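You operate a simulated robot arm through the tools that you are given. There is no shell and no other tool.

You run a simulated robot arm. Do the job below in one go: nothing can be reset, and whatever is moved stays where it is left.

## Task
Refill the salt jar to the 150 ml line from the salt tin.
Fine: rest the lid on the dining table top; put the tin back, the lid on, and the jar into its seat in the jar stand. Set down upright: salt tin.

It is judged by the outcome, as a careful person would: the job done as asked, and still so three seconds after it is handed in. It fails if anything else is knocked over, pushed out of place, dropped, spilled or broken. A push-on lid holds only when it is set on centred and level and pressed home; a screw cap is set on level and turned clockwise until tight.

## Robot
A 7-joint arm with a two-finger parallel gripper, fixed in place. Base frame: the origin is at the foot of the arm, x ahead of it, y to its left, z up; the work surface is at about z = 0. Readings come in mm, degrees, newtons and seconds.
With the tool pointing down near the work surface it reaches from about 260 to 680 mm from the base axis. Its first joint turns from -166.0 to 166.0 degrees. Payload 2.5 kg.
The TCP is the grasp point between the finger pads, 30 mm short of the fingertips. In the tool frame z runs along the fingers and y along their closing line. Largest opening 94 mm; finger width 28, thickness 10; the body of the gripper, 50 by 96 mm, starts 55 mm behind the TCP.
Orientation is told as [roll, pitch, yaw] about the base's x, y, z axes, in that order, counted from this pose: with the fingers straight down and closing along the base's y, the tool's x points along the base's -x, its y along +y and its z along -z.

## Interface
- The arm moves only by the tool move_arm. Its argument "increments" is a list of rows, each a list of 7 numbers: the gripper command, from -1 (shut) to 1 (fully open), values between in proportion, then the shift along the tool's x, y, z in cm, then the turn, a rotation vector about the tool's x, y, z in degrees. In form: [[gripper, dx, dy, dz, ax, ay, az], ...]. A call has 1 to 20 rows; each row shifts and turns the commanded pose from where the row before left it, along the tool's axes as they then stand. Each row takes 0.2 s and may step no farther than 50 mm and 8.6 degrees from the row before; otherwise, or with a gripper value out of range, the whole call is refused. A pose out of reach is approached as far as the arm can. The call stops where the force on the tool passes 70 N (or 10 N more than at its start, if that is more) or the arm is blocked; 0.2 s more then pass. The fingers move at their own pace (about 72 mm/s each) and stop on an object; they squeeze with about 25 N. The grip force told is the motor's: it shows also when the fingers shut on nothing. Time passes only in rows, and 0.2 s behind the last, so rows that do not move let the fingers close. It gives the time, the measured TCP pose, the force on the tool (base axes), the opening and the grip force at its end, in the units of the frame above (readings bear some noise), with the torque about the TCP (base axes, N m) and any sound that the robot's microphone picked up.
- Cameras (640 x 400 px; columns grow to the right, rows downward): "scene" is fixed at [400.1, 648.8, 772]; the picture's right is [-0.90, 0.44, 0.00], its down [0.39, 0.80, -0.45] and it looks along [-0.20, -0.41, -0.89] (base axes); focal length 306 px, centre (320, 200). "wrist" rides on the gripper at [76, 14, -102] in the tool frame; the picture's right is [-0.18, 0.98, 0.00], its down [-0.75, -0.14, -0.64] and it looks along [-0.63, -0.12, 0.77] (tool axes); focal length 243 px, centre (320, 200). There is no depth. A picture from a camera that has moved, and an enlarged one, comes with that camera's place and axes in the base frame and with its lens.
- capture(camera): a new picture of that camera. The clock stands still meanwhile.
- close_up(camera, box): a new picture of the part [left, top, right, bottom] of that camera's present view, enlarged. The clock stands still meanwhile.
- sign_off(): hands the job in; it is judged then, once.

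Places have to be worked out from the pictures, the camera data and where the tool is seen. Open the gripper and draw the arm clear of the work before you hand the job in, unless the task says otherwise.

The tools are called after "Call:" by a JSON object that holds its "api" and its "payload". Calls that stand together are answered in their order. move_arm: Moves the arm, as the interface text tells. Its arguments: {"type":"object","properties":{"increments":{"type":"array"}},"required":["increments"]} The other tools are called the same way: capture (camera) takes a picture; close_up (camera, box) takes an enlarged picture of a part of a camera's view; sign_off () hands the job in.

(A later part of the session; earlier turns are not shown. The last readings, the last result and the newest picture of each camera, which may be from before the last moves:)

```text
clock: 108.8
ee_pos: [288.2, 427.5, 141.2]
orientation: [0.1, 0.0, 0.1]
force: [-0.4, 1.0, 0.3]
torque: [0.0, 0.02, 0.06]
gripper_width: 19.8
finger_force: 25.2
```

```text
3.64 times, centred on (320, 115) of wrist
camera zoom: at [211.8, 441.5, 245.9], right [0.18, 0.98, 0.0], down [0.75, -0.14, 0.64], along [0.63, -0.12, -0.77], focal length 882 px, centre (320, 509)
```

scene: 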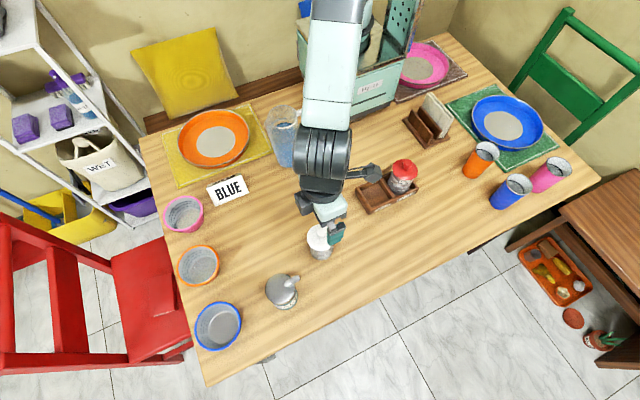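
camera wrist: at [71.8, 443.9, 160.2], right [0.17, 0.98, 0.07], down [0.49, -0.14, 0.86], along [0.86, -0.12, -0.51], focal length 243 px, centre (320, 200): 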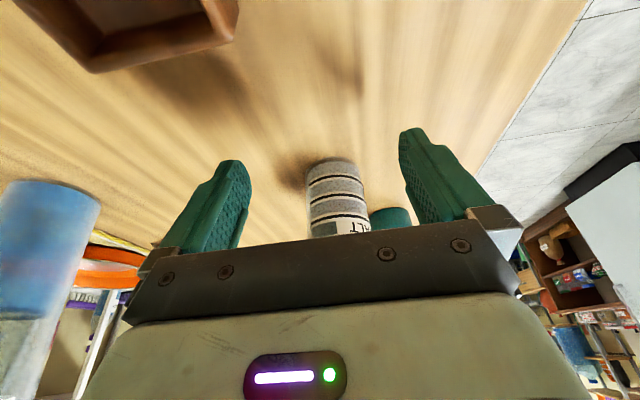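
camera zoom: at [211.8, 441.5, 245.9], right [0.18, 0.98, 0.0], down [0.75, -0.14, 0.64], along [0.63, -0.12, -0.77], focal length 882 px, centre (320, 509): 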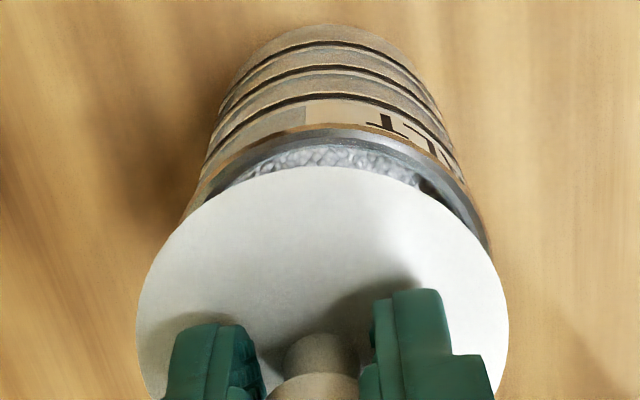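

The lid lifts off freely; against the jar it is now about (+1.4, -2.6) mm off. I shift by that and recheck with both cameras.

Call:
{"api": "move_arm", "payload": {"increments": [[-1, 0.14, 0.26, 0.3, 0, 0, 0], [-1, 0, 0, 0, 0, 0, 0], [-1, 0, 0, 0, 0, 0, 0], [-1, 0, 0, 0, 0, 0, 0]]}}

Call:
{"api": "close_up", "payload": {"camera": "scene", "box": [305, 225, 350, 265]}}

Call:
{"api": "close_up", "payload": {"camera": "wrist", "box": [265, 60, 375, 170]}}

```text
clock: 109.8
ee_pos: [287.1, 430.3, 138.9]
orientation: [0.1, 0.1, 0.0]
force: [0.3, -0.1, 0.1]
torque: [-0.02, 0.03, -0.02]
gripper_width: 19.7
finger_force: 25.1
```

```text
10.00 times, centred on (328, 245) of scene
camera zoom: at [400.1, 648.8, 772.0], right [-0.9, 0.44, 0.0], down [0.39, 0.8, -0.45], along [-0.2, -0.41, -0.89], focal length 3064 px, centre (245, -250)
```

zoom: 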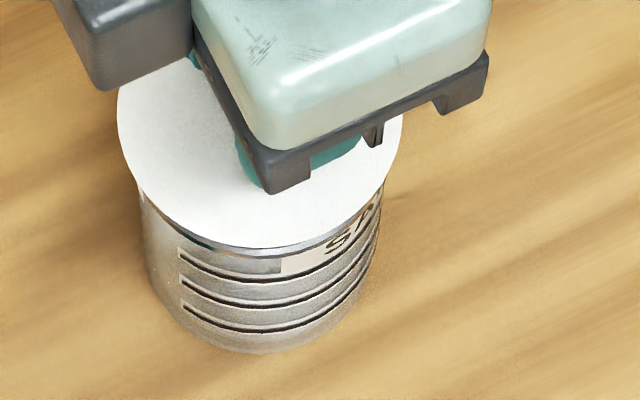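

```text
3.64 times, centred on (320, 115) of wrist
camera zoom: at [210.4, 444.4, 242.9], right [0.18, 0.98, 0.0], down [0.75, -0.14, 0.64], along [0.63, -0.12, -0.77], focal length 882 px, centre (320, 509)
```

zoom: 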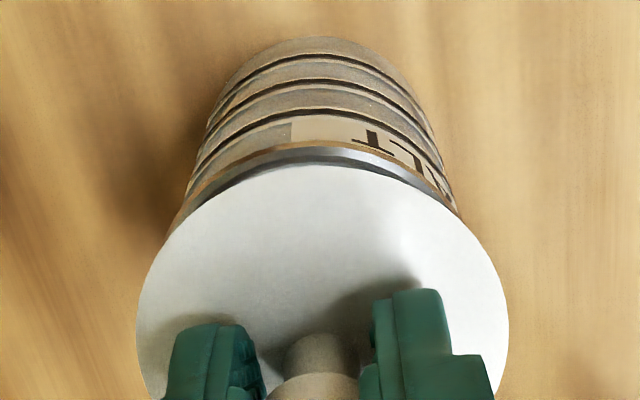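

Now within about 0.7 mm in both views. A last small trim, then I lower to just above the rim.

Call:
{"api": "move_arm", "payload": {"increments": [[-1, 0.05, -0.03, 0.3, 0, 0, 0], [-1, 0, 0, 0.3, 0, 0, 0], [-1, 0, 0, 0.2, 0, 0, 0], [-1, 0, 0, 0.1, 0, 0, 0], [-1, 0, 0, 0, 0, 0, 0], [-1, 0, 0, 0, 0, 0, 0]]}}

Call:
{"api": "close_up", "payload": {"camera": "scene", "box": [305, 225, 350, 265]}}

Call:
{"api": "close_up", "payload": {"camera": "wrist", "box": [265, 60, 375, 170]}}

```text
clock: 111.2
ee_pos: [285.7, 429.5, 129.7]
orientation: [0.1, 0.1, 0.0]
force: [0.1, -0.1, 0.3]
torque: [0.01, -0.01, 0.01]
gripper_width: 19.6
finger_force: 25.4
```

```text
10.00 times, centred on (328, 245) of scene
camera zoom: at [400.1, 648.8, 772.0], right [-0.9, 0.44, 0.0], down [0.39, 0.8, -0.45], along [-0.2, -0.41, -0.89], focal length 3064 px, centre (245, -250)
```

zoom: 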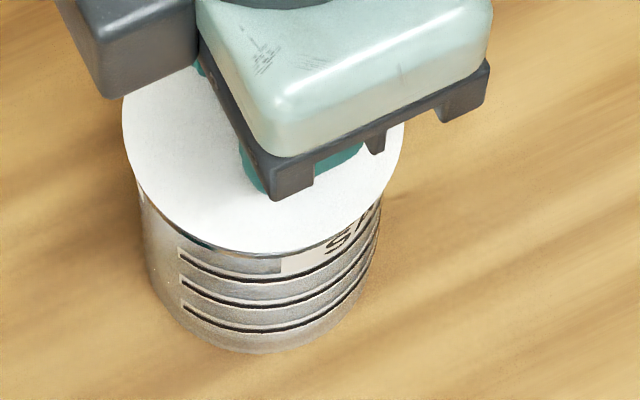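

```text
3.64 times, centred on (320, 115) of wrist
camera zoom: at [208.9, 443.3, 233.9], right [0.18, 0.98, 0.0], down [0.75, -0.14, 0.64], along [0.63, -0.12, -0.77], focal length 882 px, centre (320, 509)
```

zoom: 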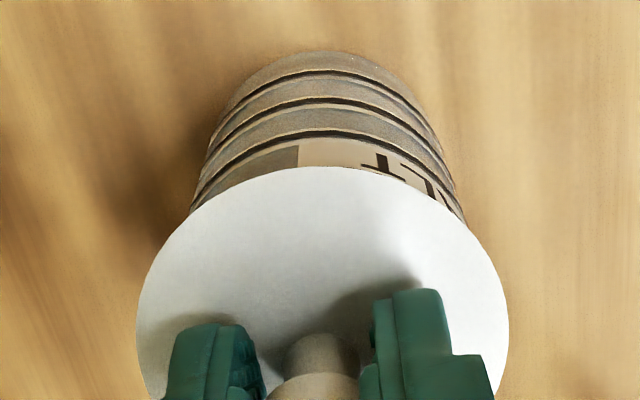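

Aligned well. I lower the last few millimetres onto the rim with light contact only.

Call:
{"api": "move_arm", "payload": {"increments": [[-1, 0, 0.02, 0.1, 0, 0, 0], [-1, 0, 0, 0.1, 0, 0, 0], [-1, 0, 0, 0, 0, 0, 0]]}}

```text
clock: 112.0
ee_pos: [284.6, 429.1, 128.1]
orientation: [0.2, 0.1, 0.1]
force: [0.3, -0.4, 0.5]
torque: [-0.02, 0.01, 0.0]
gripper_width: 19.5
finger_force: 24.9
```

Call:
{"api": "move_arm", "payload": {"increments": [[-1, 0, 0, 0.1, 0, 0, 0], [-1, 0, 0, 0, 0, 0, 0]]}}

```text
clock: 112.7
ee_pos: [283.7, 428.3, 128.1]
orientation: [0.1, 0.2, -0.1]
force: [1.5, 0.1, 0.5]
torque: [0.0, 0.02, 0.02]
gripper_width: 19.5
finger_force: 25.0
```

Call:
{"api": "move_arm", "payload": {"increments": [[-1, 0, 0, 0.1, 0, 0, 0], [-1, 0, 0, 0, 0, 0, 0]]}}

```text
clock: 113.2
ee_pos: [284.8, 429.9, 127.1]
orientation: [0.0, 0.0, 0.0]
force: [0.4, -0.5, 0.5]
torque: [-0.03, -0.01, 0.0]
gripper_width: 19.4
finger_force: 24.3
```

Still free at z = 126 (commanded). Another millimetre.

Call:
{"api": "move_arm", "payload": {"increments": [[-1, 0, 0, 0.1, 0, 0, 0], [-1, 0, 0, 0, 0, 0, 0]]}}

Call:
{"api": "close_up", "payload": {"camera": "scene", "box": [305, 225, 350, 265]}}

```text
clock: 113.8
ee_pos: [285.7, 430.3, 126.0]
orientation: [0.3, 0.0, 0.0]
force: [-2.8, -1.8, 12.2]
torque: [-0.02, 0.21, 0.03]
gripper_width: 19.4
finger_force: 25.1
```

```text
10.00 times, centred on (328, 245) of scene
camera zoom: at [400.1, 648.8, 772.0], right [-0.9, 0.44, 0.0], down [0.39, 0.8, -0.45], along [-0.2, -0.41, -0.89], focal length 3064 px, centre (245, -250)
```

zoom: 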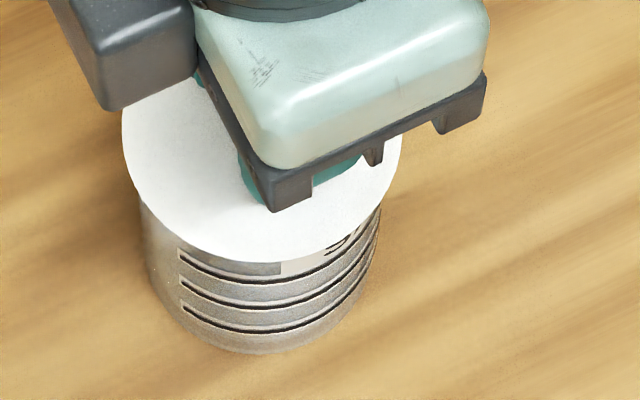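

Light contact (12 N). To avoid the lid being flicked aside on release, I first relieve the load, then open slowly and rise a little.

Call:
{"api": "move_arm", "payload": {"increments": [[-1, 0, 0, -0.06, 0, 0, 0], [-1, 0, 0, 0, 0, 0, 0]]}}

```text
clock: 114.5
ee_pos: [285.9, 429.2, 125.3]
orientation: [0.1, 0.0, -0.1]
force: [-1.4, 0.5, 8.1]
torque: [0.01, 0.07, 0.02]
gripper_width: 19.4
finger_force: 25.5
```

Call:
{"api": "move_arm", "payload": {"increments": [[-1, 0, 0, -0.05, 0, 0, 0], [-1, 0, 0, 0, 0, 0, 0]]}}

```text
clock: 115.0
ee_pos: [285.7, 430.6, 125.5]
orientation: [0.1, 0.1, 0.0]
force: [0.3, 0.1, 0.1]
torque: [0.02, 0.0, 0.04]
gripper_width: 19.4
finger_force: 24.6
```

The load is gone. I open slowly and rise clear, then check centring.

Call:
{"api": "move_arm", "payload": {"increments": [[-0.52, 0, 0, 0, 0, 0, 0], [-0.4, 0, 0, 0, 0, 0, 0], [-0.2, 0, 0, 0, 0, 0, 0], [0, 0, 0, 0, 0, 0, 0], [0, 0, 0, -3, 0, 0, 0], [0.5, 0, 0, -4, 0, 0, 0], [1, 0, 0, -3, 0, 0, 0], [1, 4, 0, 0, 0, 0, 0], [1, 4, 0, 0, 0, 0, 0], [1, 0, 0, 0, 0, 0, 0]]}}

Call:
{"api": "close_up", "payload": {"camera": "scene", "box": [305, 222, 340, 262]}}

Call:
{"api": "capture", "payload": {"camera": "wrist"}}

```text
clock: 117.2
ee_pos: [208.8, 430.0, 226.0]
orientation: [0.2, 0.0, 0.0]
force: [0.6, 1.0, 0.3]
torque: [0.02, 0.0, 0.0]
gripper_width: 93.8
finger_force: 0.1
```

```text
10.00 times, centred on (322, 242) of scene
camera zoom: at [400.1, 648.8, 772.0], right [-0.9, 0.44, 0.0], down [0.39, 0.8, -0.45], along [-0.2, -0.41, -0.89], focal length 3064 px, centre (295, -220)
```

zoom: 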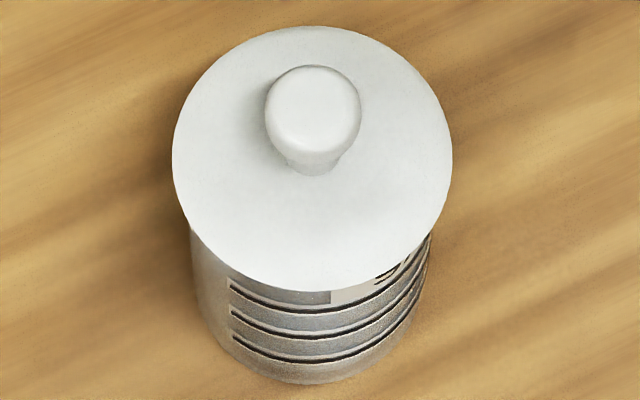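

```text
taken
camera wrist: at [132.2, 443.8, 328.4], right [0.18, 0.98, 0.0], down [0.75, -0.14, 0.64], along [0.63, -0.12, -0.77], focal length 243 px, centre (320, 200)
```

wrist: 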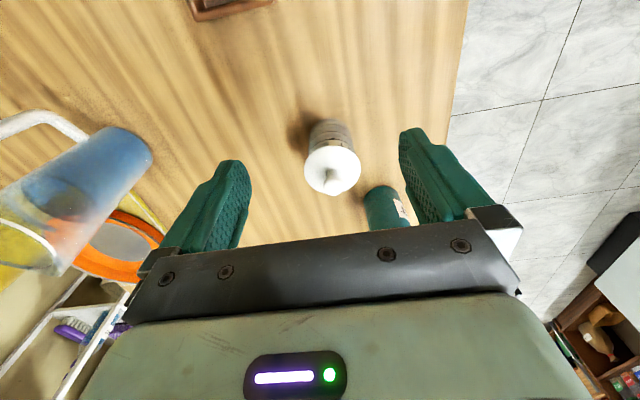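

The lid is now centred on the jar within about half a millimetre. Next I press it home with closed fingers straight down on the knob, which puts no side load on it; I close the gripper and hover above first.

Call:
{"api": "move_arm", "payload": {"increments": [[-1, -4, 0, 0, 0, 0, 0], [-1, -4, 0, 0, 0, 0, 0], [-1, 0, 0, 2, 0, 0, 0], [-1, 0, 0, 2.5, 0, 0, 0], [-1, 0, 0, 1, 0, 0, 0], [-1, 0, 0, 0, 0, 0, 0]]}}

Call:
{"api": "close_up", "payload": {"camera": "wrist", "box": [240, 80, 400, 230]}}

Call:
{"api": "close_up", "payload": {"camera": "scene", "box": [295, 205, 355, 265]}}

```text
clock: 118.7
ee_pos: [286.6, 429.9, 173.0]
orientation: [0.0, 0.1, 0.0]
force: [-0.1, -1.1, -0.1]
torque: [0.0, 0.0, 0.02]
gripper_width: 0.0
finger_force: 24.8
```

```text
2.67 times, centred on (320, 155) of wrist
camera zoom: at [210.8, 445.1, 275.9], right [0.18, 0.98, 0.0], down [0.75, -0.14, 0.64], along [0.63, -0.12, -0.77], focal length 647 px, centre (320, 320)
```

zoom: 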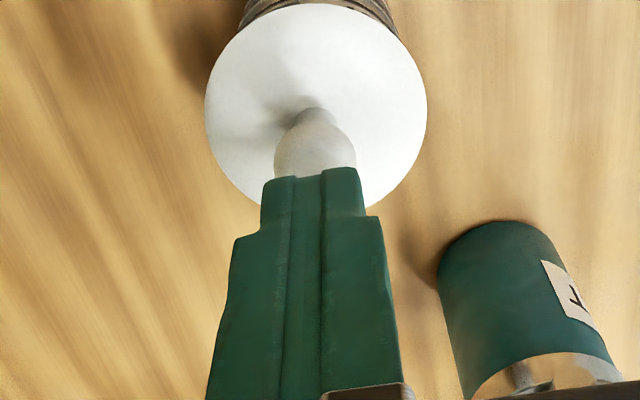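

```text
6.67 times, centred on (325, 235) of scene
camera zoom: at [400.1, 648.8, 772.0], right [-0.9, 0.44, 0.0], down [0.39, 0.8, -0.45], along [-0.2, -0.41, -0.89], focal length 2043 px, centre (287, -33)
```

zoom: 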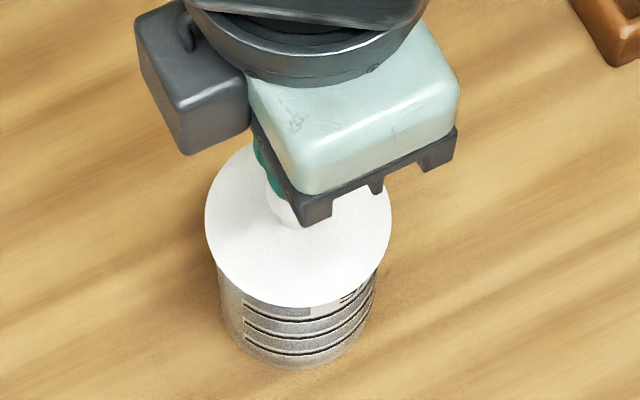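

The closed fingers are right over the knob. I lower to contact and press down in steps.

Call:
{"api": "move_arm", "payload": {"increments": [[-1, 0, 0, 0.6, 0, 0, 0], [-1, 0, 0, 0.5, 0, 0, 0], [-1, 0, 0, 0.2, 0, 0, 0], [-1, 0, 0, 0, 0, 0, 0]]}}

```text
clock: 119.7
ee_pos: [285.9, 429.3, 157.4]
orientation: [0.1, 0.2, 0.1]
force: [-0.1, 0.3, 0.3]
torque: [-0.02, 0.0, 0.01]
gripper_width: 0.0
finger_force: 25.0
```

Call:
{"api": "move_arm", "payload": {"increments": [[-1, 0, 0, 0.1, 0, 0, 0], [-1, 0, 0, 0.1, 0, 0, 0], [-1, 0, 0, 0, 0, 0, 0]]}}

```text
clock: 120.5
ee_pos: [286.0, 429.6, 155.5]
orientation: [0.1, -0.1, 0.0]
force: [0.3, -0.4, -0.5]
torque: [0.0, -0.01, -0.01]
gripper_width: 0.4
finger_force: 25.3
```

Call:
{"api": "move_arm", "payload": {"increments": [[-1, 0, 0, 0.1, 0, 0, 0], [-1, 0, 0, 0.1, 0, 0, 0], [-1, 0, 0, 0, 0, 0, 0]]}}

```text
clock: 121.2
ee_pos: [285.0, 430.7, 154.6]
orientation: [0.0, 0.0, 0.0]
force: [-0.7, 0.4, 3.3]
torque: [-0.05, 0.01, 0.02]
gripper_width: 0.1
finger_force: 25.3
```

Contact with the knob top (3.3 N). I press on.

Call:
{"api": "move_arm", "payload": {"increments": [[-1, 0, 0, 0.1, 0, 0, 0], [-1, 0, 0, 0.1, 0, 0, 0], [-1, 0, 0, 0, 0, 0, 0]]}}

```text
clock: 122.0
ee_pos: [286.1, 430.0, 152.2]
orientation: [0.3, -0.1, 0.0]
force: [-1.1, -5.0, 27.6]
torque: [-0.14, 0.05, 0.0]
gripper_width: 0.0
finger_force: 24.6
```

Call:
{"api": "move_arm", "payload": {"increments": [[-1, 0, 0, 0.1, 0, 0, 0], [-1, 0, 0, 0.1, 0, 0, 0], [-1, 0, 0, 0, 0, 0, 0]]}}

Call:
{"api": "close_up", "payload": {"camera": "scene", "box": [295, 205, 355, 265]}}

```text
clock: 122.8
ee_pos: [285.8, 430.7, 153.2]
orientation: [0.4, -0.2, 0.0]
force: [-1.9, -5.2, 48.0]
torque: [-0.16, -0.05, -0.02]
gripper_width: 0.1
finger_force: 25.3
```

```text
6.67 times, centred on (325, 235) of scene
camera zoom: at [400.1, 648.8, 772.0], right [-0.9, 0.44, 0.0], down [0.39, 0.8, -0.45], along [-0.2, -0.41, -0.89], focal length 2043 px, centre (287, -33)
```

zoom: 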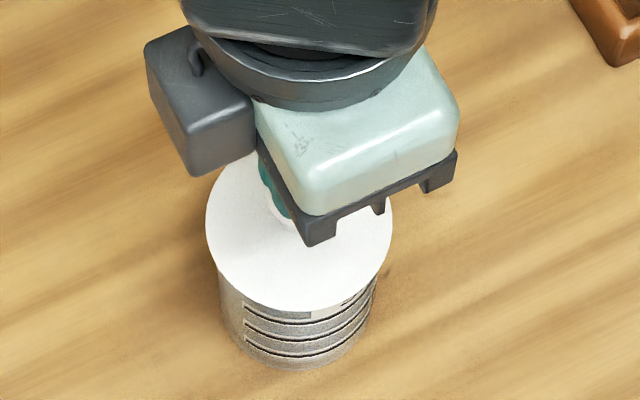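

Pressed with 48 N. I lift straight off and check that the lid is still centred and level.

Call:
{"api": "move_arm", "payload": {"increments": [[-1, 0, 0, -0.2, 0, 0, 0], [-1, 0, 0, -0.3, 0, 0, 0], [-1, 0, 0, -2, 0, 0, 0], [-1, 0, 0, -4, 0, 0, 0], [0, 0, 0, -3, 0, 0, 0], [1, 4, 0, 0, 0, 0, 0], [1, 4, 0, 0, 0, 0, 0], [1, 0, 0, 0, 0, 0, 0]]}}

Call:
{"api": "close_up", "payload": {"camera": "scene", "box": [305, 222, 340, 262]}}

Call:
{"api": "close_up", "payload": {"camera": "wrist", "box": [290, 100, 370, 210]}}

```text
clock: 124.7
ee_pos: [205.7, 428.4, 245.4]
orientation: [0.1, -0.1, 0.0]
force: [0.2, -0.6, 0.4]
torque: [0.03, -0.03, 0.02]
gripper_width: 94.1
finger_force: 0.0
```

```text
10.00 times, centred on (322, 242) of scene
camera zoom: at [400.1, 648.8, 772.0], right [-0.9, 0.44, 0.0], down [0.39, 0.8, -0.45], along [-0.2, -0.41, -0.89], focal length 3064 px, centre (295, -220)
```

zoom: 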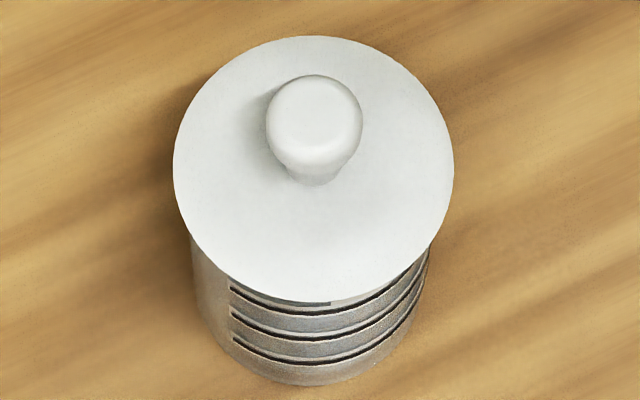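

```text
3.64 times, centred on (330, 155) of wrist
camera zoom: at [129.6, 442.7, 349.0], right [0.18, 0.98, 0.0], down [0.75, -0.14, 0.64], along [0.63, -0.12, -0.77], focal length 882 px, centre (284, 364)
```

zoom: 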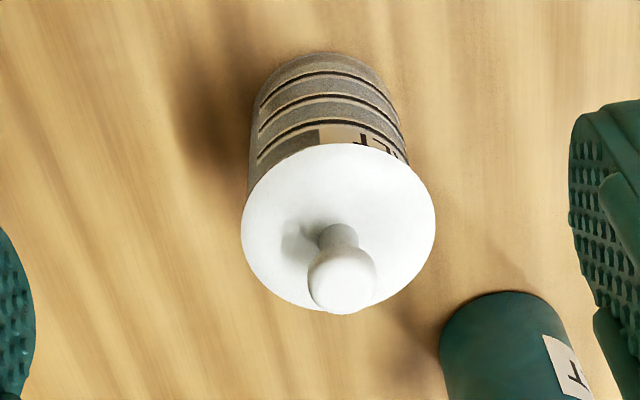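

The lid's edge has shifted about 10 px in the scene view, so the press moved it sideways or seated it deeper. I take the low side view again to tell which.

Call:
{"api": "move_arm", "payload": {"increments": [[1, 2.6, 0, 0, 0, 0, 0], [1, 0, 0, 4, 0, 0, 0], [1, 0, 0, 4, 0, 0, 0], [1, 0, 0, 4, 0, 0, 0], [1, 0, 0, 1.7, 0, 0, 0], [1, 0, 0, 0, 0, -6.75, 0], [1, 0, 0, 0, 0, -6.75, 0], [1, 0, 0, 0, 0, -6.75, 0], [1, 0, 0, 0, 0, -6.75, 0], [1, 0, 0, 0, 0, 0, 0], [1, 0, 0, 0, 0, 0, 0]]}}

Call:
{"api": "close_up", "payload": {"camera": "wrist", "box": [280, 140, 380, 240]}}

Call:
{"api": "close_up", "payload": {"camera": "wrist", "box": [300, 185, 370, 235]}}

```text
clock: 127.0
ee_pos: [179.0, 430.9, 107.6]
orientation: [0.0, -27.0, -0.1]
force: [0.9, 0.2, -0.5]
torque: [0.01, 0.02, 0.03]
gripper_width: 94.2
finger_force: 0.0
```

```text
4.00 times, centred on (330, 190) of wrist
camera zoom: at [65.1, 444.4, 165.6], right [0.16, 0.98, 0.09], down [0.38, -0.14, 0.91], along [0.91, -0.12, -0.4], focal length 970 px, centre (280, 240)
```

zoom: 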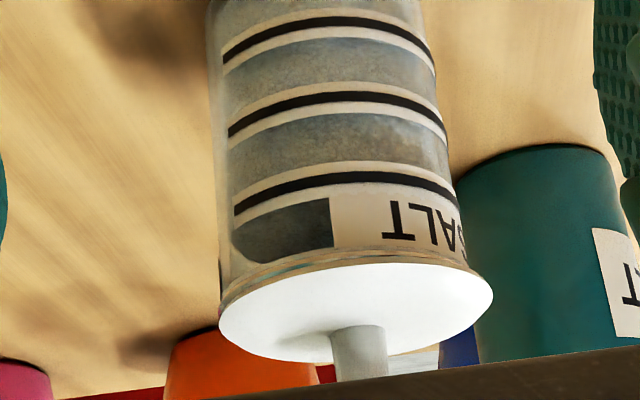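

```text
8.00 times, centred on (335, 210) of wrist
camera zoom: at [65.1, 444.4, 165.6], right [0.16, 0.98, 0.09], down [0.38, -0.14, 0.91], along [0.91, -0.12, -0.4], focal length 1941 px, centre (200, 120)
```

zoom: 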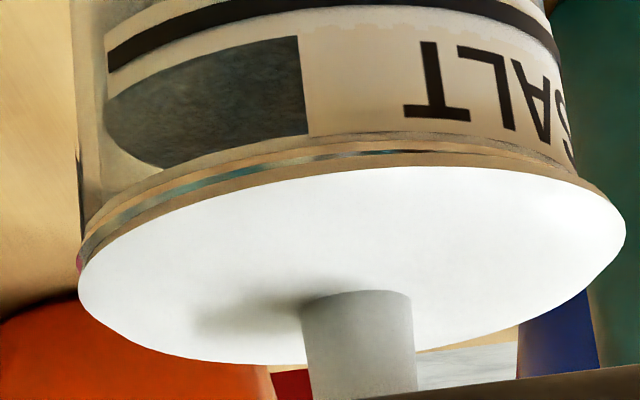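

The lid slid about 2 mm to +y under the press: it has sideways play on the rim, and it would also get in the way of gripping the jar from above. Better order: take the lid off again, put the open jar into its seat first, then set and press the lid there. I level the tool and go back over the knob.

Call:
{"api": "move_arm", "payload": {"increments": [[1, 0, 0, 0, 0, 6.75, 0], [1, 0, 0, 0, 0, 6.75, 0], [1, 0, 0, 0, 0, 6.75, 0], [1, 0, 0, 0, 0, 6.75, 0], [1, 0, 0, -4, 0, 0, 0], [1, 0, 0, -4, 0, 0, 0], [1, 0, 0, -1.7, 0, 0, 0], [1, -3.6, 0, 0, 0, 0, 0], [1, -3.6, 0, 0, 0, 0, 0], [1, -3.4, 0.1, 0, 0, 0, 0], [1, 0, 0, 2.5, 0, 0, 0], [1, 0, 0, 0, 0, 0, 0]]}}

Call:
{"api": "close_up", "payload": {"camera": "wrist", "box": [250, 60, 390, 220]}}

```text
clock: 129.7
ee_pos: [285.3, 432.1, 179.2]
orientation: [0.0, 0.2, -0.1]
force: [-0.3, -0.2, -0.6]
torque: [0.0, 0.01, 0.0]
gripper_width: 93.9
finger_force: 0.1
```

```text
2.50 times, centred on (320, 140) of wrist
camera zoom: at [209.6, 445.4, 282.5], right [0.18, 0.98, 0.0], down [0.75, -0.14, 0.64], along [0.63, -0.12, -0.77], focal length 606 px, centre (320, 350)
```

zoom: 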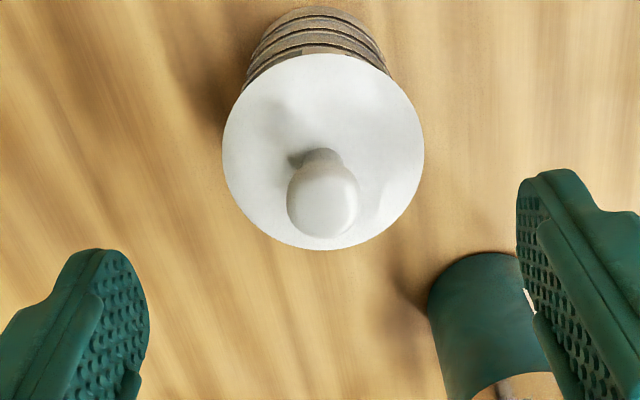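

The knob is within a millimetre of the tool axis. I go down, grip it and lift the lid off.

Call:
{"api": "move_arm", "payload": {"increments": [[1, 0, 0.07, 1.5, 0, 0, 0], [0.3, 0, 0, 2, 0, 0, 0], [-0.1, 0, 0, 1.5, 0, 0, 0], [-0.2, 0, 0, 0.3, 0, 0, 0], [-0.5, 0, 0, 0, 0, 0, 0], [-0.6, 0, 0, 0, 0, 0, 0], [-1, 0, 0, 0, 0, 0, 0], [-1, 0, 0, 0, 0, 0, 0], [-1, 0, 0, 0, 0, 0, 0]]}}

Call:
{"api": "close_up", "payload": {"camera": "wrist", "box": [240, 100, 400, 240]}}

```text
clock: 131.7
ee_pos: [285.9, 431.6, 126.2]
orientation: [0.1, 0.0, 0.0]
force: [0.2, 0.0, -0.7]
torque: [0.0, 0.02, 0.01]
gripper_width: 19.4
finger_force: 25.1
```

```text
2.86 times, centred on (320, 170) of wrist
camera zoom: at [209.5, 445.6, 229.8], right [0.18, 0.98, 0.0], down [0.75, -0.14, 0.64], along [0.63, -0.12, -0.77], focal length 693 px, centre (320, 286)
```

zoom: 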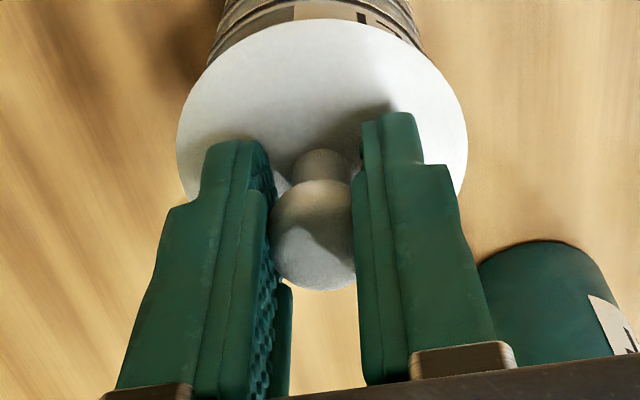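

Gripped. I lift slowly and check that the jar stays on the table.

Call:
{"api": "move_arm", "payload": {"increments": [[-1, 0, 0, -0.2, 0, 0, 0], [-1, 0, 0, -0.3, 0, 0, 0], [-1, 0, 0, -0.5, 0, 0, 0], [-1, 0, 0, 0, 0, 0, 0]]}}

Call:
{"api": "close_up", "payload": {"camera": "scene", "box": [305, 225, 350, 265]}}

```text
clock: 132.7
ee_pos: [286.4, 431.7, 137.7]
orientation: [0.1, 0.1, 0.0]
force: [-1.1, 1.0, -0.3]
torque: [-0.03, 0.02, -0.02]
gripper_width: 19.6
finger_force: 24.7
```

```text
10.00 times, centred on (328, 245) of scene
camera zoom: at [400.1, 648.8, 772.0], right [-0.9, 0.44, 0.0], down [0.39, 0.8, -0.45], along [-0.2, -0.41, -0.89], focal length 3064 px, centre (245, -250)
```

zoom: 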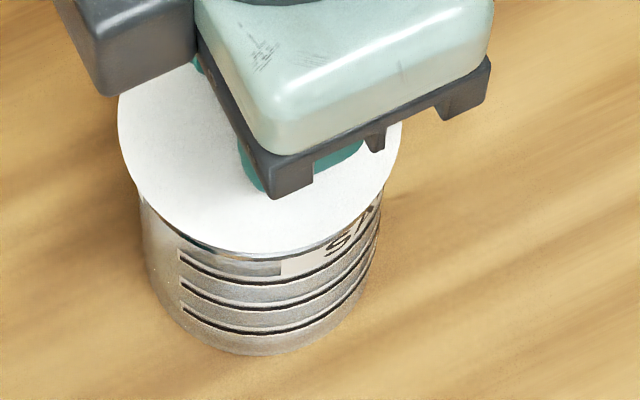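

The lid is free and the jar stays put. I carry the lid back to the bare table at about [330, 350].

Call:
{"api": "move_arm", "payload": {"increments": [[-1, 0, 0, -3, 0, 0, 0], [-1, 0, 0, -4, 0, 0, 0], [-1, -1.5, -2.72, 0, 0, 0, 0], [-1, -1.5, -2.72, 0, 0, 0, 0], [-1, -1.4, -2.72, 0, 0, 0, 0], [-1, 0, 0, 4.5, 0, 0, 0], [-1, 0, 0, 4.5, 0, 0, 0], [-1, 0, 0, 4, 0, 0, 0], [-1, 0, 0, 2.5, 0, 0, 0], [-1, 0, 0, 0, 0, 0, 0]]}}

```text
clock: 134.8
ee_pos: [328.5, 350.9, 50.5]
orientation: [0.1, -0.1, 0.0]
force: [-0.8, -0.3, 0.3]
torque: [0.02, 0.04, 0.01]
gripper_width: 19.7
finger_force: 25.1
```

Call:
{"api": "move_arm", "payload": {"increments": [[-1, 0, 0, 0.2, 0, 0, 0], [-1, 0, 0, 0.2, 0, 0, 0], [-1, 0, 0, 0.1, 0, 0, 0], [-1, 0, 0, 0.1, 0, 0, 0], [-1, 0, 0, 0, 0, 0, 0]]}}

```text
clock: 136.1
ee_pos: [328.2, 350.4, 45.8]
orientation: [0.2, 0.0, 0.0]
force: [0.2, -0.7, -0.2]
torque: [-0.03, 0.05, 0.05]
gripper_width: 19.3
finger_force: 24.7
```

Call:
{"api": "move_arm", "payload": {"increments": [[-1, 0, 0, 0.1, 0, 0, 0], [-1, 0, 0, 0.1, 0, 0, 0], [-1, 0, 0, 0, 0, 0, 0]]}}

```text
clock: 136.8
ee_pos: [328.7, 350.4, 43.6]
orientation: [0.2, 0.0, 0.0]
force: [-4.4, -0.7, 13.6]
torque: [0.0, 0.16, 0.01]
gripper_width: 19.4
finger_force: 25.3
```

The table carries the lid. I relieve the load, open slowly, rise and then look at the jar and the seat.

Call:
{"api": "move_arm", "payload": {"increments": [[-1, 0, 0, -0.1, 0, 0, 0], [-1, 0, 0, 0, 0, 0, 0], [-0.5, 0, 0, 0, 0, 0, 0], [-0.3, 0, 0, 0, 0, 0, 0], [0, 0, 0, 0, 0, 0, 0], [0, 0, 0, -3, 0, 0, 0], [1, 0, 0, -4, 0, 0, 0], [1, 0, 0, -4, 0, 0, 0], [1, 0, 0, -4, 0, 0, 0], [1, 1.5, 2.7, 0, 0, 0, 0], [1, 1.5, 2.7, 0, 0, 0, 0], [1, 1.4, 2.7, 0, 0, 0, 0], [1, 0, 0, 0, 0, 0, 0]]}}

Call:
{"api": "capture", "payload": {"camera": "wrist"}}

Call:
{"api": "close_up", "payload": {"camera": "wrist", "box": [270, 45, 370, 150]}}

Call:
{"api": "capture", "payload": {"camera": "scene"}}

```text
clock: 139.7
ee_pos: [284.1, 430.9, 195.0]
orientation: [0.0, 0.1, -0.1]
force: [-0.6, 0.2, -0.2]
torque: [0.0, 0.0, -0.02]
gripper_width: 94.1
finger_force: 0.0
```

```text
taken
camera wrist: at [207.3, 443.8, 298.6], right [0.18, 0.98, 0.0], down [0.75, -0.14, 0.64], along [0.63, -0.12, -0.77], focal length 243 px, centre (320, 200)
```

wrist: 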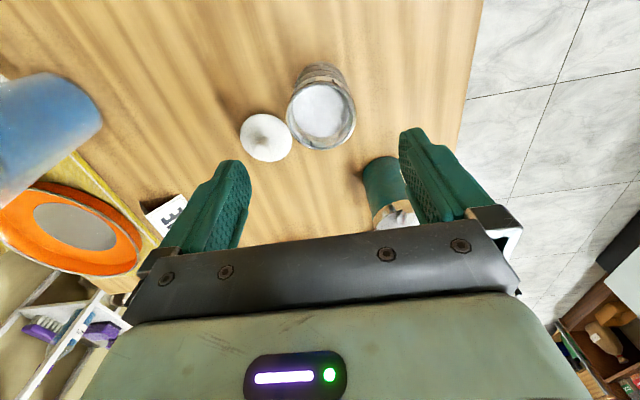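

```text
3.81 times, centred on (320, 98) of wrist
camera zoom: at [207.3, 443.8, 298.6], right [0.18, 0.98, 0.0], down [0.75, -0.14, 0.64], along [0.63, -0.12, -0.77], focal length 924 px, centre (320, 590)
```

zoom: 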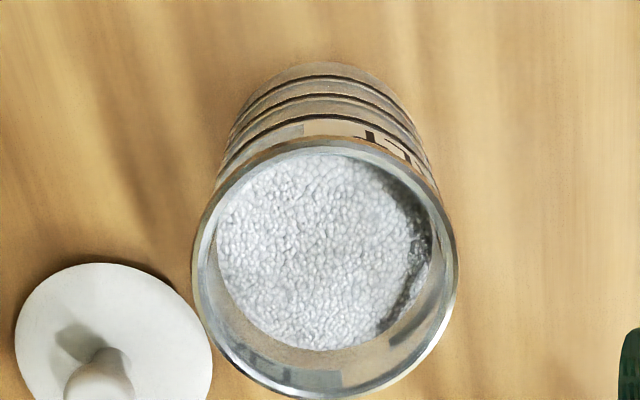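

```text
taken
```

scene: 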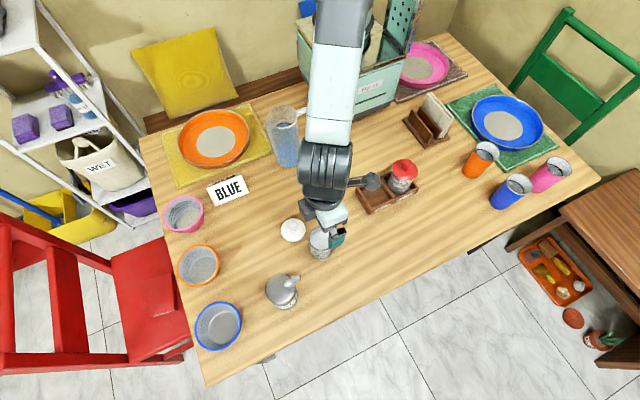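

The jar stands steady at about [287, 430]. Before gripping it I fly the empty gripper over the SALT seat to measure its place precisely.

Call:
{"api": "move_arm", "payload": {"increments": [[1, 3.95, -1.46, -0.5, 0, 0, 0], [1, 3.95, -1.46, -0.5, 0, 0, 0], [1, 3.95, -1.46, 0, 0, 0, 0], [1, 3.95, -1.46, 0, 0, 0, 0], [1, 3.95, -1.46, 0, 0, 0, 0], [1, 0, 0, 0, 0, 0, 0]]}}

Call:
{"api": "capture", "payload": {"camera": "wrist"}}

Call:
{"api": "close_up", "payload": {"camera": "wrist", "box": [240, 50, 400, 200]}}

Call:
{"api": "close_up", "payload": {"camera": "scene", "box": [340, 140, 440, 230]}}

```text
clock: 141.1
ee_pos: [95.1, 350.8, 194.0]
orientation: [-1.4, 0.2, -1.5]
force: [-0.3, -0.2, -0.9]
torque: [-0.05, -0.01, -0.03]
gripper_width: 94.0
finger_force: 0.0
```

```text
taken
camera wrist: at [21.2, 369.5, 297.5], right [0.21, 0.98, -0.03], down [0.75, -0.14, 0.64], along [0.62, -0.15, -0.77], focal length 243 px, centre (320, 200)
```

wrist: 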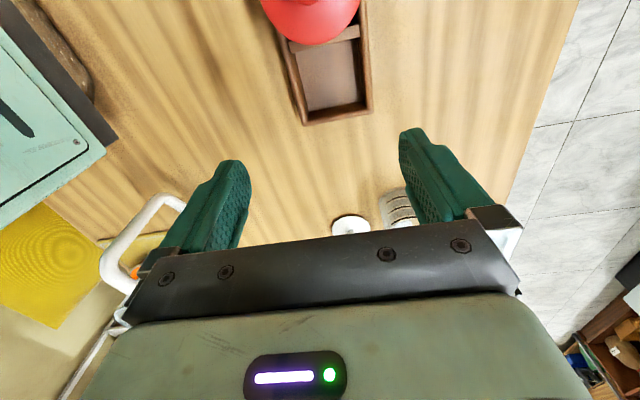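

```text
2.67 times, centred on (320, 125) of wrist
camera zoom: at [21.2, 369.5, 297.5], right [0.21, 0.98, -0.03], down [0.75, -0.14, 0.64], along [0.62, -0.15, -0.77], focal length 647 px, centre (320, 400)
```

zoom: 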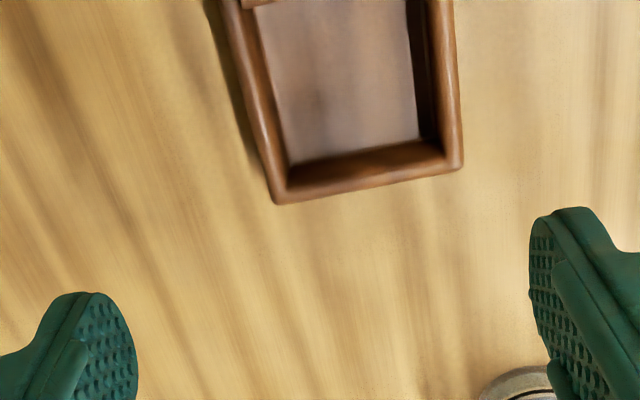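

```text
4.44 times, centred on (390, 185) of scene
camera zoom: at [400.1, 648.8, 772.0], right [-0.9, 0.44, 0.0], down [0.39, 0.8, -0.45], along [-0.2, -0.41, -0.89], focal length 1362 px, centre (9, 267)
```

zoom: 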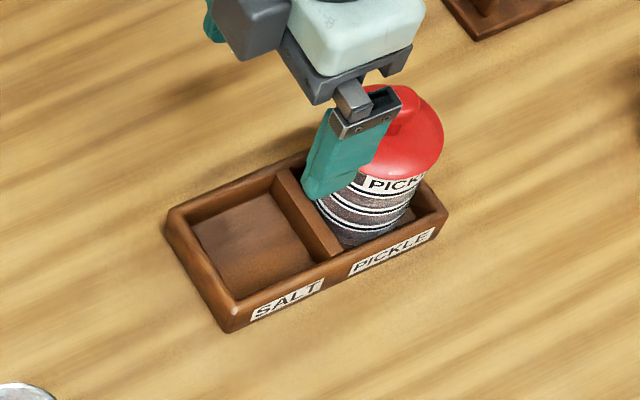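

The pose reading lags or deviates here (yaw -1.5°, roll -1.4°), so I wait a moment and re-read before trusting it.

Call:
{"api": "move_arm", "payload": {"increments": [[1, 0, 0, 0, 0, 0, 0], [1, 0, 0, 0, 0, 0, 0]]}}

Call:
{"api": "capture", "payload": {"camera": "scene"}}

```text
clock: 141.7
ee_pos: [96.7, 351.6, 195.4]
orientation: [-1.3, 0.3, -1.4]
force: [-0.8, -0.4, 0.7]
torque: [0.02, -0.04, -0.02]
gripper_width: 94.0
finger_force: 0.0
```

```text
taken
```

scene: 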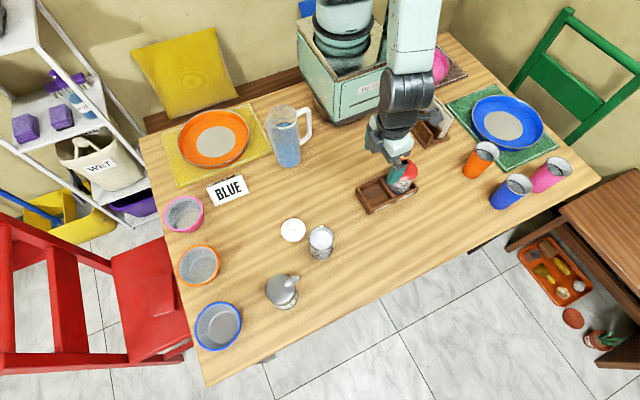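

The arm cannot quite reach this spot at yaw 0 (about 9 mm short, slightly rotated). I turn the wrist to yaw +45, closer to its natural direction here, and see whether it then holds the commanded pose.

Call:
{"api": "move_arm", "payload": {"increments": [[1, 0, 0, 0, 0, 0, -8], [1, 0, 0, 0, 0, 0, -8], [1, 0, 0, 0, 0, 0, -8], [1, 0, 0, 0, 0, 0, -8], [1, 0, 0, 0, 0, 0, -8], [1, 0, 0, 0, 0, 0, -5], [1, 0, 0, 0, 0, 0, 0], [1, 0, 0, 0, 0, 0, 0]]}}

Call:
{"api": "capture", "payload": {"camera": "wrist"}}

Call:
{"api": "capture", "payload": {"camera": "scene"}}

```text
clock: 143.4
ee_pos: [88.8, 358.7, 205.3]
orientation: [0.1, -0.2, 45.2]
force: [0.0, 0.8, -0.3]
torque: [0.0, -0.02, 0.01]
gripper_width: 94.2
finger_force: 0.0
```

```text
taken
camera wrist: at [24.7, 314.0, 308.3], right [-0.57, 0.82, 0.0], down [0.63, 0.43, 0.64], along [0.53, 0.36, -0.77], focal length 243 px, centre (320, 200)
```

wrist: 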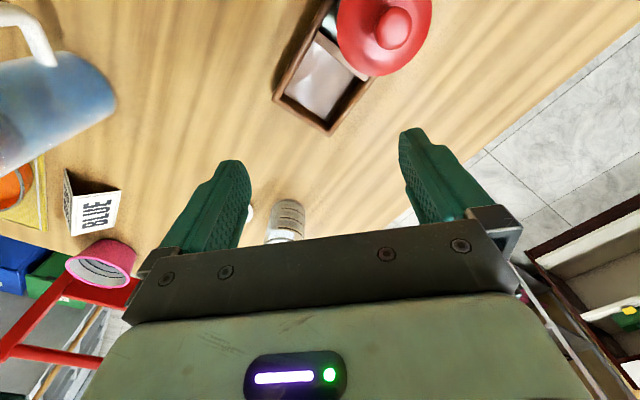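

```text
taken
```

scene: 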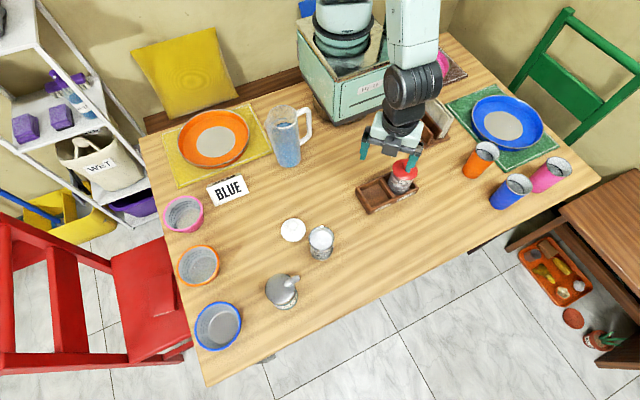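

At yaw 45 the arm holds the pose exactly. Now I measure the seat from this view.

Call:
{"api": "close_up", "payload": {"camera": "wrist", "box": [260, 0, 400, 140]}}

Call:
{"api": "close_up", "payload": {"camera": "scene", "box": [350, 150, 425, 220]}}

```text
2.86 times, centred on (330, 70) of wrist
camera zoom: at [24.7, 314.0, 308.3], right [-0.57, 0.82, 0.0], down [0.63, 0.43, 0.64], along [0.53, 0.36, -0.77], focal length 693 px, centre (291, 571)
```

zoom: 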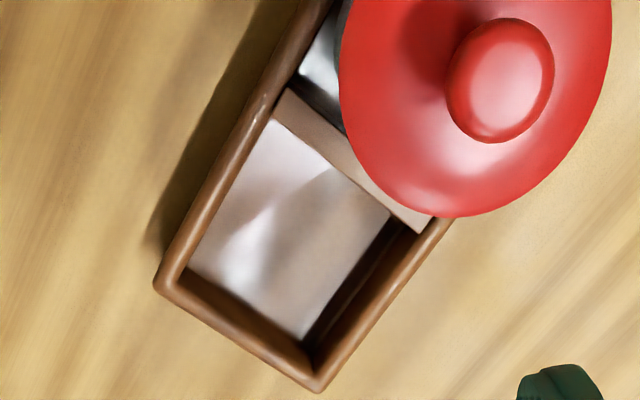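

```text
5.71 times, centred on (388, 185) of scene
camera zoom: at [400.1, 648.8, 772.0], right [-0.9, 0.44, 0.0], down [0.39, 0.8, -0.45], along [-0.2, -0.41, -0.89], focal length 1751 px, centre (-66, 286)
```

zoom: 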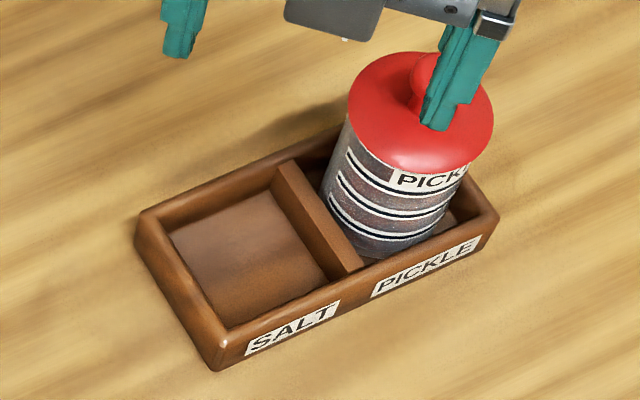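

I zoom in closer on the seat's wall edges, since the floor is partly in shadow.

Call:
{"api": "close_up", "payload": {"camera": "wrist", "box": [275, 60, 345, 140]}}

Call:
{"api": "close_up", "payload": {"camera": "wrist", "box": [305, 20, 375, 100]}}

```text
5.00 times, centred on (310, 100) of wrist
camera zoom: at [24.7, 314.0, 308.3], right [-0.57, 0.82, 0.0], down [0.63, 0.43, 0.64], along [0.53, 0.36, -0.77], focal length 1213 px, centre (370, 700)
```

zoom: 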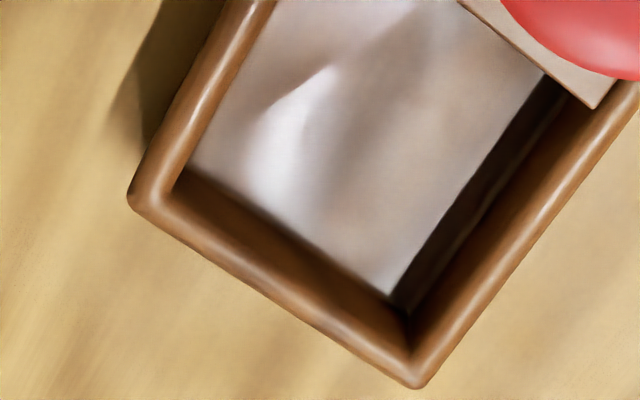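

```text
5.00 times, centred on (340, 60) of wrist
camera zoom: at [24.7, 314.0, 308.3], right [-0.57, 0.82, 0.0], down [0.63, 0.43, 0.64], along [0.53, 0.36, -0.77], focal length 1213 px, centre (220, 900)
```

zoom: 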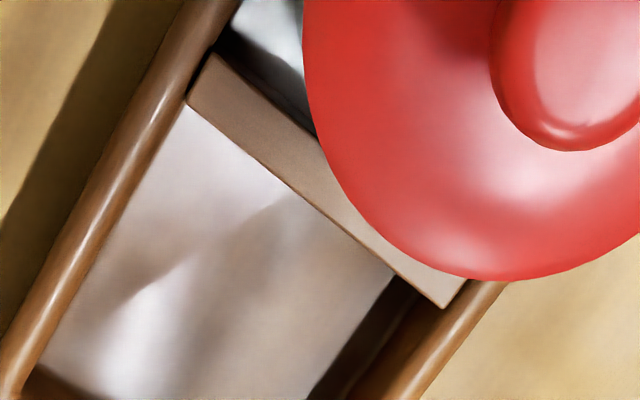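

The seat's opening is about 63 mm square, centred within a millimetre of the present commanded TCP ([88, 358]). I go back over the jar keeping yaw 45, so no wrist turn is needed while carrying it.

Call:
{"api": "move_arm", "payload": {"increments": [[1, -3.84, -1.8, 0, 0, 0, 0], [1, -3.83, -1.8, 0, 0, 0, 0], [1, -3.83, -1.79, 0, 0, 0, 0], [1, -3.83, -1.79, 0, 0, 0, 0], [1, -3.83, -1.8, 0, 0, 0, 0], [1, 0, 0, 0, 0, 0, 0], [1, 0, 0, 0, 0, 0, 0]]}}

Call:
{"api": "capture", "payload": {"camera": "wrist"}}

Call:
{"api": "close_up", "payload": {"camera": "wrist", "box": [270, 45, 370, 150]}}

```text
clock: 145.1
ee_pos: [287.4, 429.8, 203.7]
orientation: [0.1, 0.0, 45.0]
force: [-0.2, 0.2, 0.9]
torque: [0.01, -0.04, -0.01]
gripper_width: 93.8
finger_force: 0.2
```

```text
taken
camera wrist: at [223.2, 386.0, 307.0], right [-0.56, 0.83, 0.0], down [0.63, 0.43, 0.64], along [0.53, 0.36, -0.77], focal length 243 px, centre (320, 200)
```

wrist: 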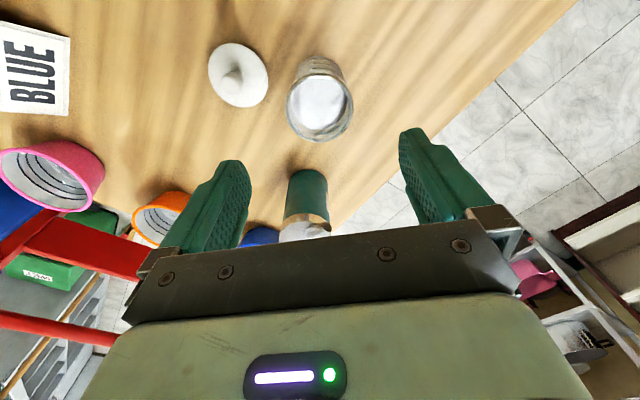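

```text
3.81 times, centred on (320, 98) of wrist
camera zoom: at [223.2, 386.0, 307.0], right [-0.56, 0.83, 0.0], down [0.63, 0.43, 0.64], along [0.53, 0.36, -0.77], focal length 924 px, centre (320, 590)
```

zoom: 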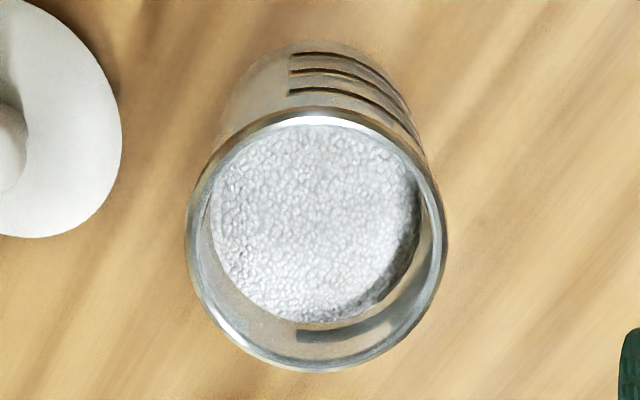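

The jar's axis is about (+2, 0) mm from the tool axis. I correct, then lower with open fingers around the rim to TCP z = 70 (fingertips stay 40 mm up, clear of the lid on the table).

Call:
{"api": "move_arm", "payload": {"increments": [[1, -0.16, -0.11, 3, 0, 0, 0], [1, 0, 0, 3, 0, 0, 0], [1, 0, 0, 3, 0, 0, 0], [1, 0, 0, 0, 0, 0, 0]]}}

Call:
{"api": "capture", "payload": {"camera": "wrist"}}

Call:
{"api": "close_up", "payload": {"camera": "scene", "box": [270, 190, 370, 280]}}

```text
clock: 146.1
ee_pos: [287.3, 430.2, 113.9]
orientation: [0.1, -0.1, 45.0]
force: [0.4, 0.3, 0.4]
torque: [0.01, 0.0, -0.01]
gripper_width: 94.0
finger_force: 0.0
```

```text
taken
camera wrist: at [223.4, 385.4, 216.8], right [-0.56, 0.83, 0.0], down [0.63, 0.43, 0.64], along [0.53, 0.36, -0.77], focal length 243 px, centre (320, 200)
```

wrist: 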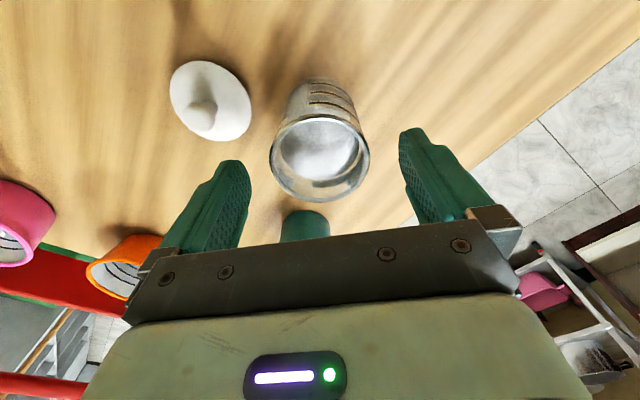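

```text
4.44 times, centred on (320, 235) of scene
camera zoom: at [400.1, 648.8, 772.0], right [-0.9, 0.44, 0.0], down [0.39, 0.8, -0.45], along [-0.2, -0.41, -0.89], focal length 1362 px, centre (320, 44)
```

zoom: 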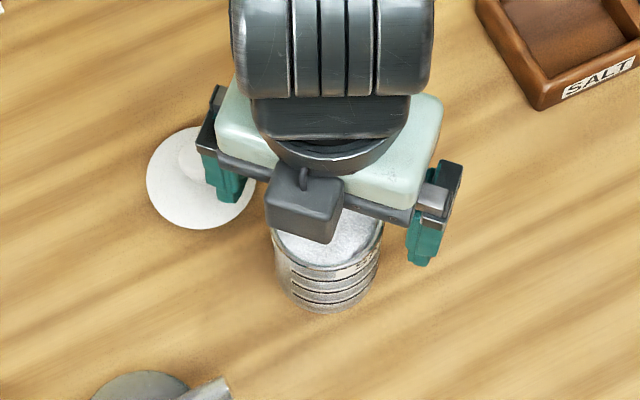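

The jar's rim is centred between the fingers and the left finger clears the lid. I lower the last 44 mm and close gently.

Call:
{"api": "move_arm", "payload": {"increments": [[1, 0, 0, 2.2, 0, 0, 0], [1, 0, 0, 2.2, 0, 0, 0], [0.6, 0, 0, 0, 0, 0, 0], [0.45, 0, 0, 0, 0, 0, 0], [0.35, 0, 0, 0, 0, 0, 0], [0.3, 0, 0, 0, 0, 0, 0], [-1, 0, 0, 0, 0, 0, 0], [-1, 0, 0, 0, 0, 0, 0], [-1, 0, 0, 0, 0, 0, 0]]}}

Call:
{"api": "capture", "payload": {"camera": "wrist"}}

Call:
{"api": "close_up", "payload": {"camera": "scene", "box": [270, 190, 370, 280]}}

```text
clock: 148.1
ee_pos: [290.0, 430.7, 71.7]
orientation: [0.1, 0.1, 45.0]
force: [1.9, -0.7, 1.0]
torque: [-0.08, -0.09, 0.02]
gripper_width: 59.0
finger_force: 24.6
```

```text
taken
camera wrist: at [225.0, 386.1, 174.6], right [-0.56, 0.83, 0.0], down [0.63, 0.43, 0.64], along [0.53, 0.36, -0.77], focal length 243 px, centre (320, 200)
```

wrist: 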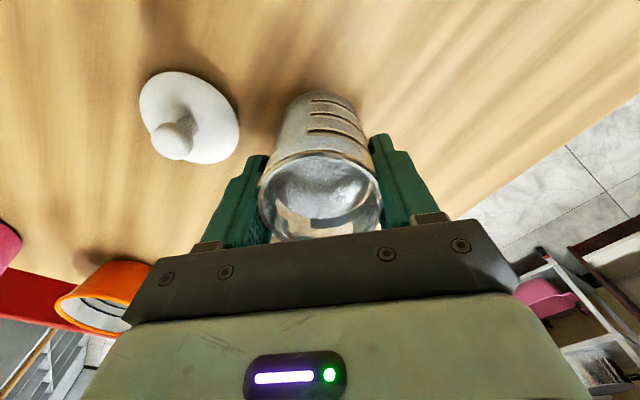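

```text
4.44 times, centred on (320, 235) of scene
camera zoom: at [400.1, 648.8, 772.0], right [-0.9, 0.44, 0.0], down [0.39, 0.8, -0.45], along [-0.2, -0.41, -0.89], focal length 1362 px, centre (320, 44)
```

zoom: 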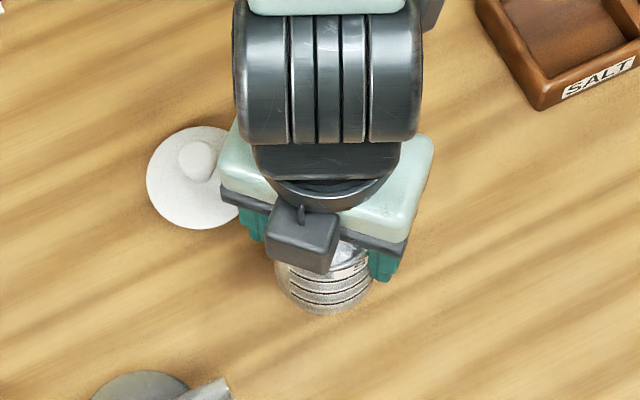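

The jar is held at 59.0 mm with 25 N. I lift it gently and carry it smoothly toward the seat, stopping above it.

Call:
{"api": "move_arm", "payload": {"increments": [[-1, 0, 0, -0.2, 0, 0, 0], [-1, 0, 0, -0.5, 0, 0, 0], [-1, 0, 0, -1, 0, 0, 0], [-1, 0, 0, -1.5, 0, 0, 0], [-1, 0, 0, -2, 0, 0, 0], [-1, 0, 0, -2, 0, 0, 0], [-1, 0, 0, -0.8, 0, 0, 0], [-1, 0, 0, 0, 0, 0, 0]]}}

Call:
{"api": "close_up", "payload": {"camera": "scene", "box": [270, 180, 370, 270]}}

```text
clock: 149.8
ee_pos: [290.2, 428.8, 151.6]
orientation: [0.1, 0.1, 45.1]
force: [-0.8, 0.2, -2.0]
torque: [0.0, 0.04, -0.01]
gripper_width: 58.5
finger_force: 24.9
```

```text
4.44 times, centred on (320, 225) of scene
camera zoom: at [400.1, 648.8, 772.0], right [-0.9, 0.44, 0.0], down [0.39, 0.8, -0.45], along [-0.2, -0.41, -0.89], focal length 1362 px, centre (320, 89)
```

zoom: 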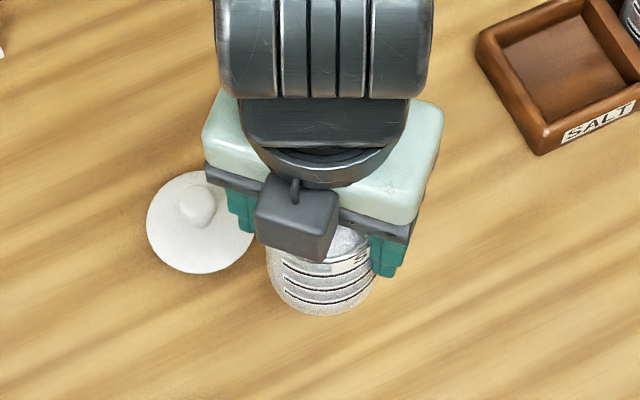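

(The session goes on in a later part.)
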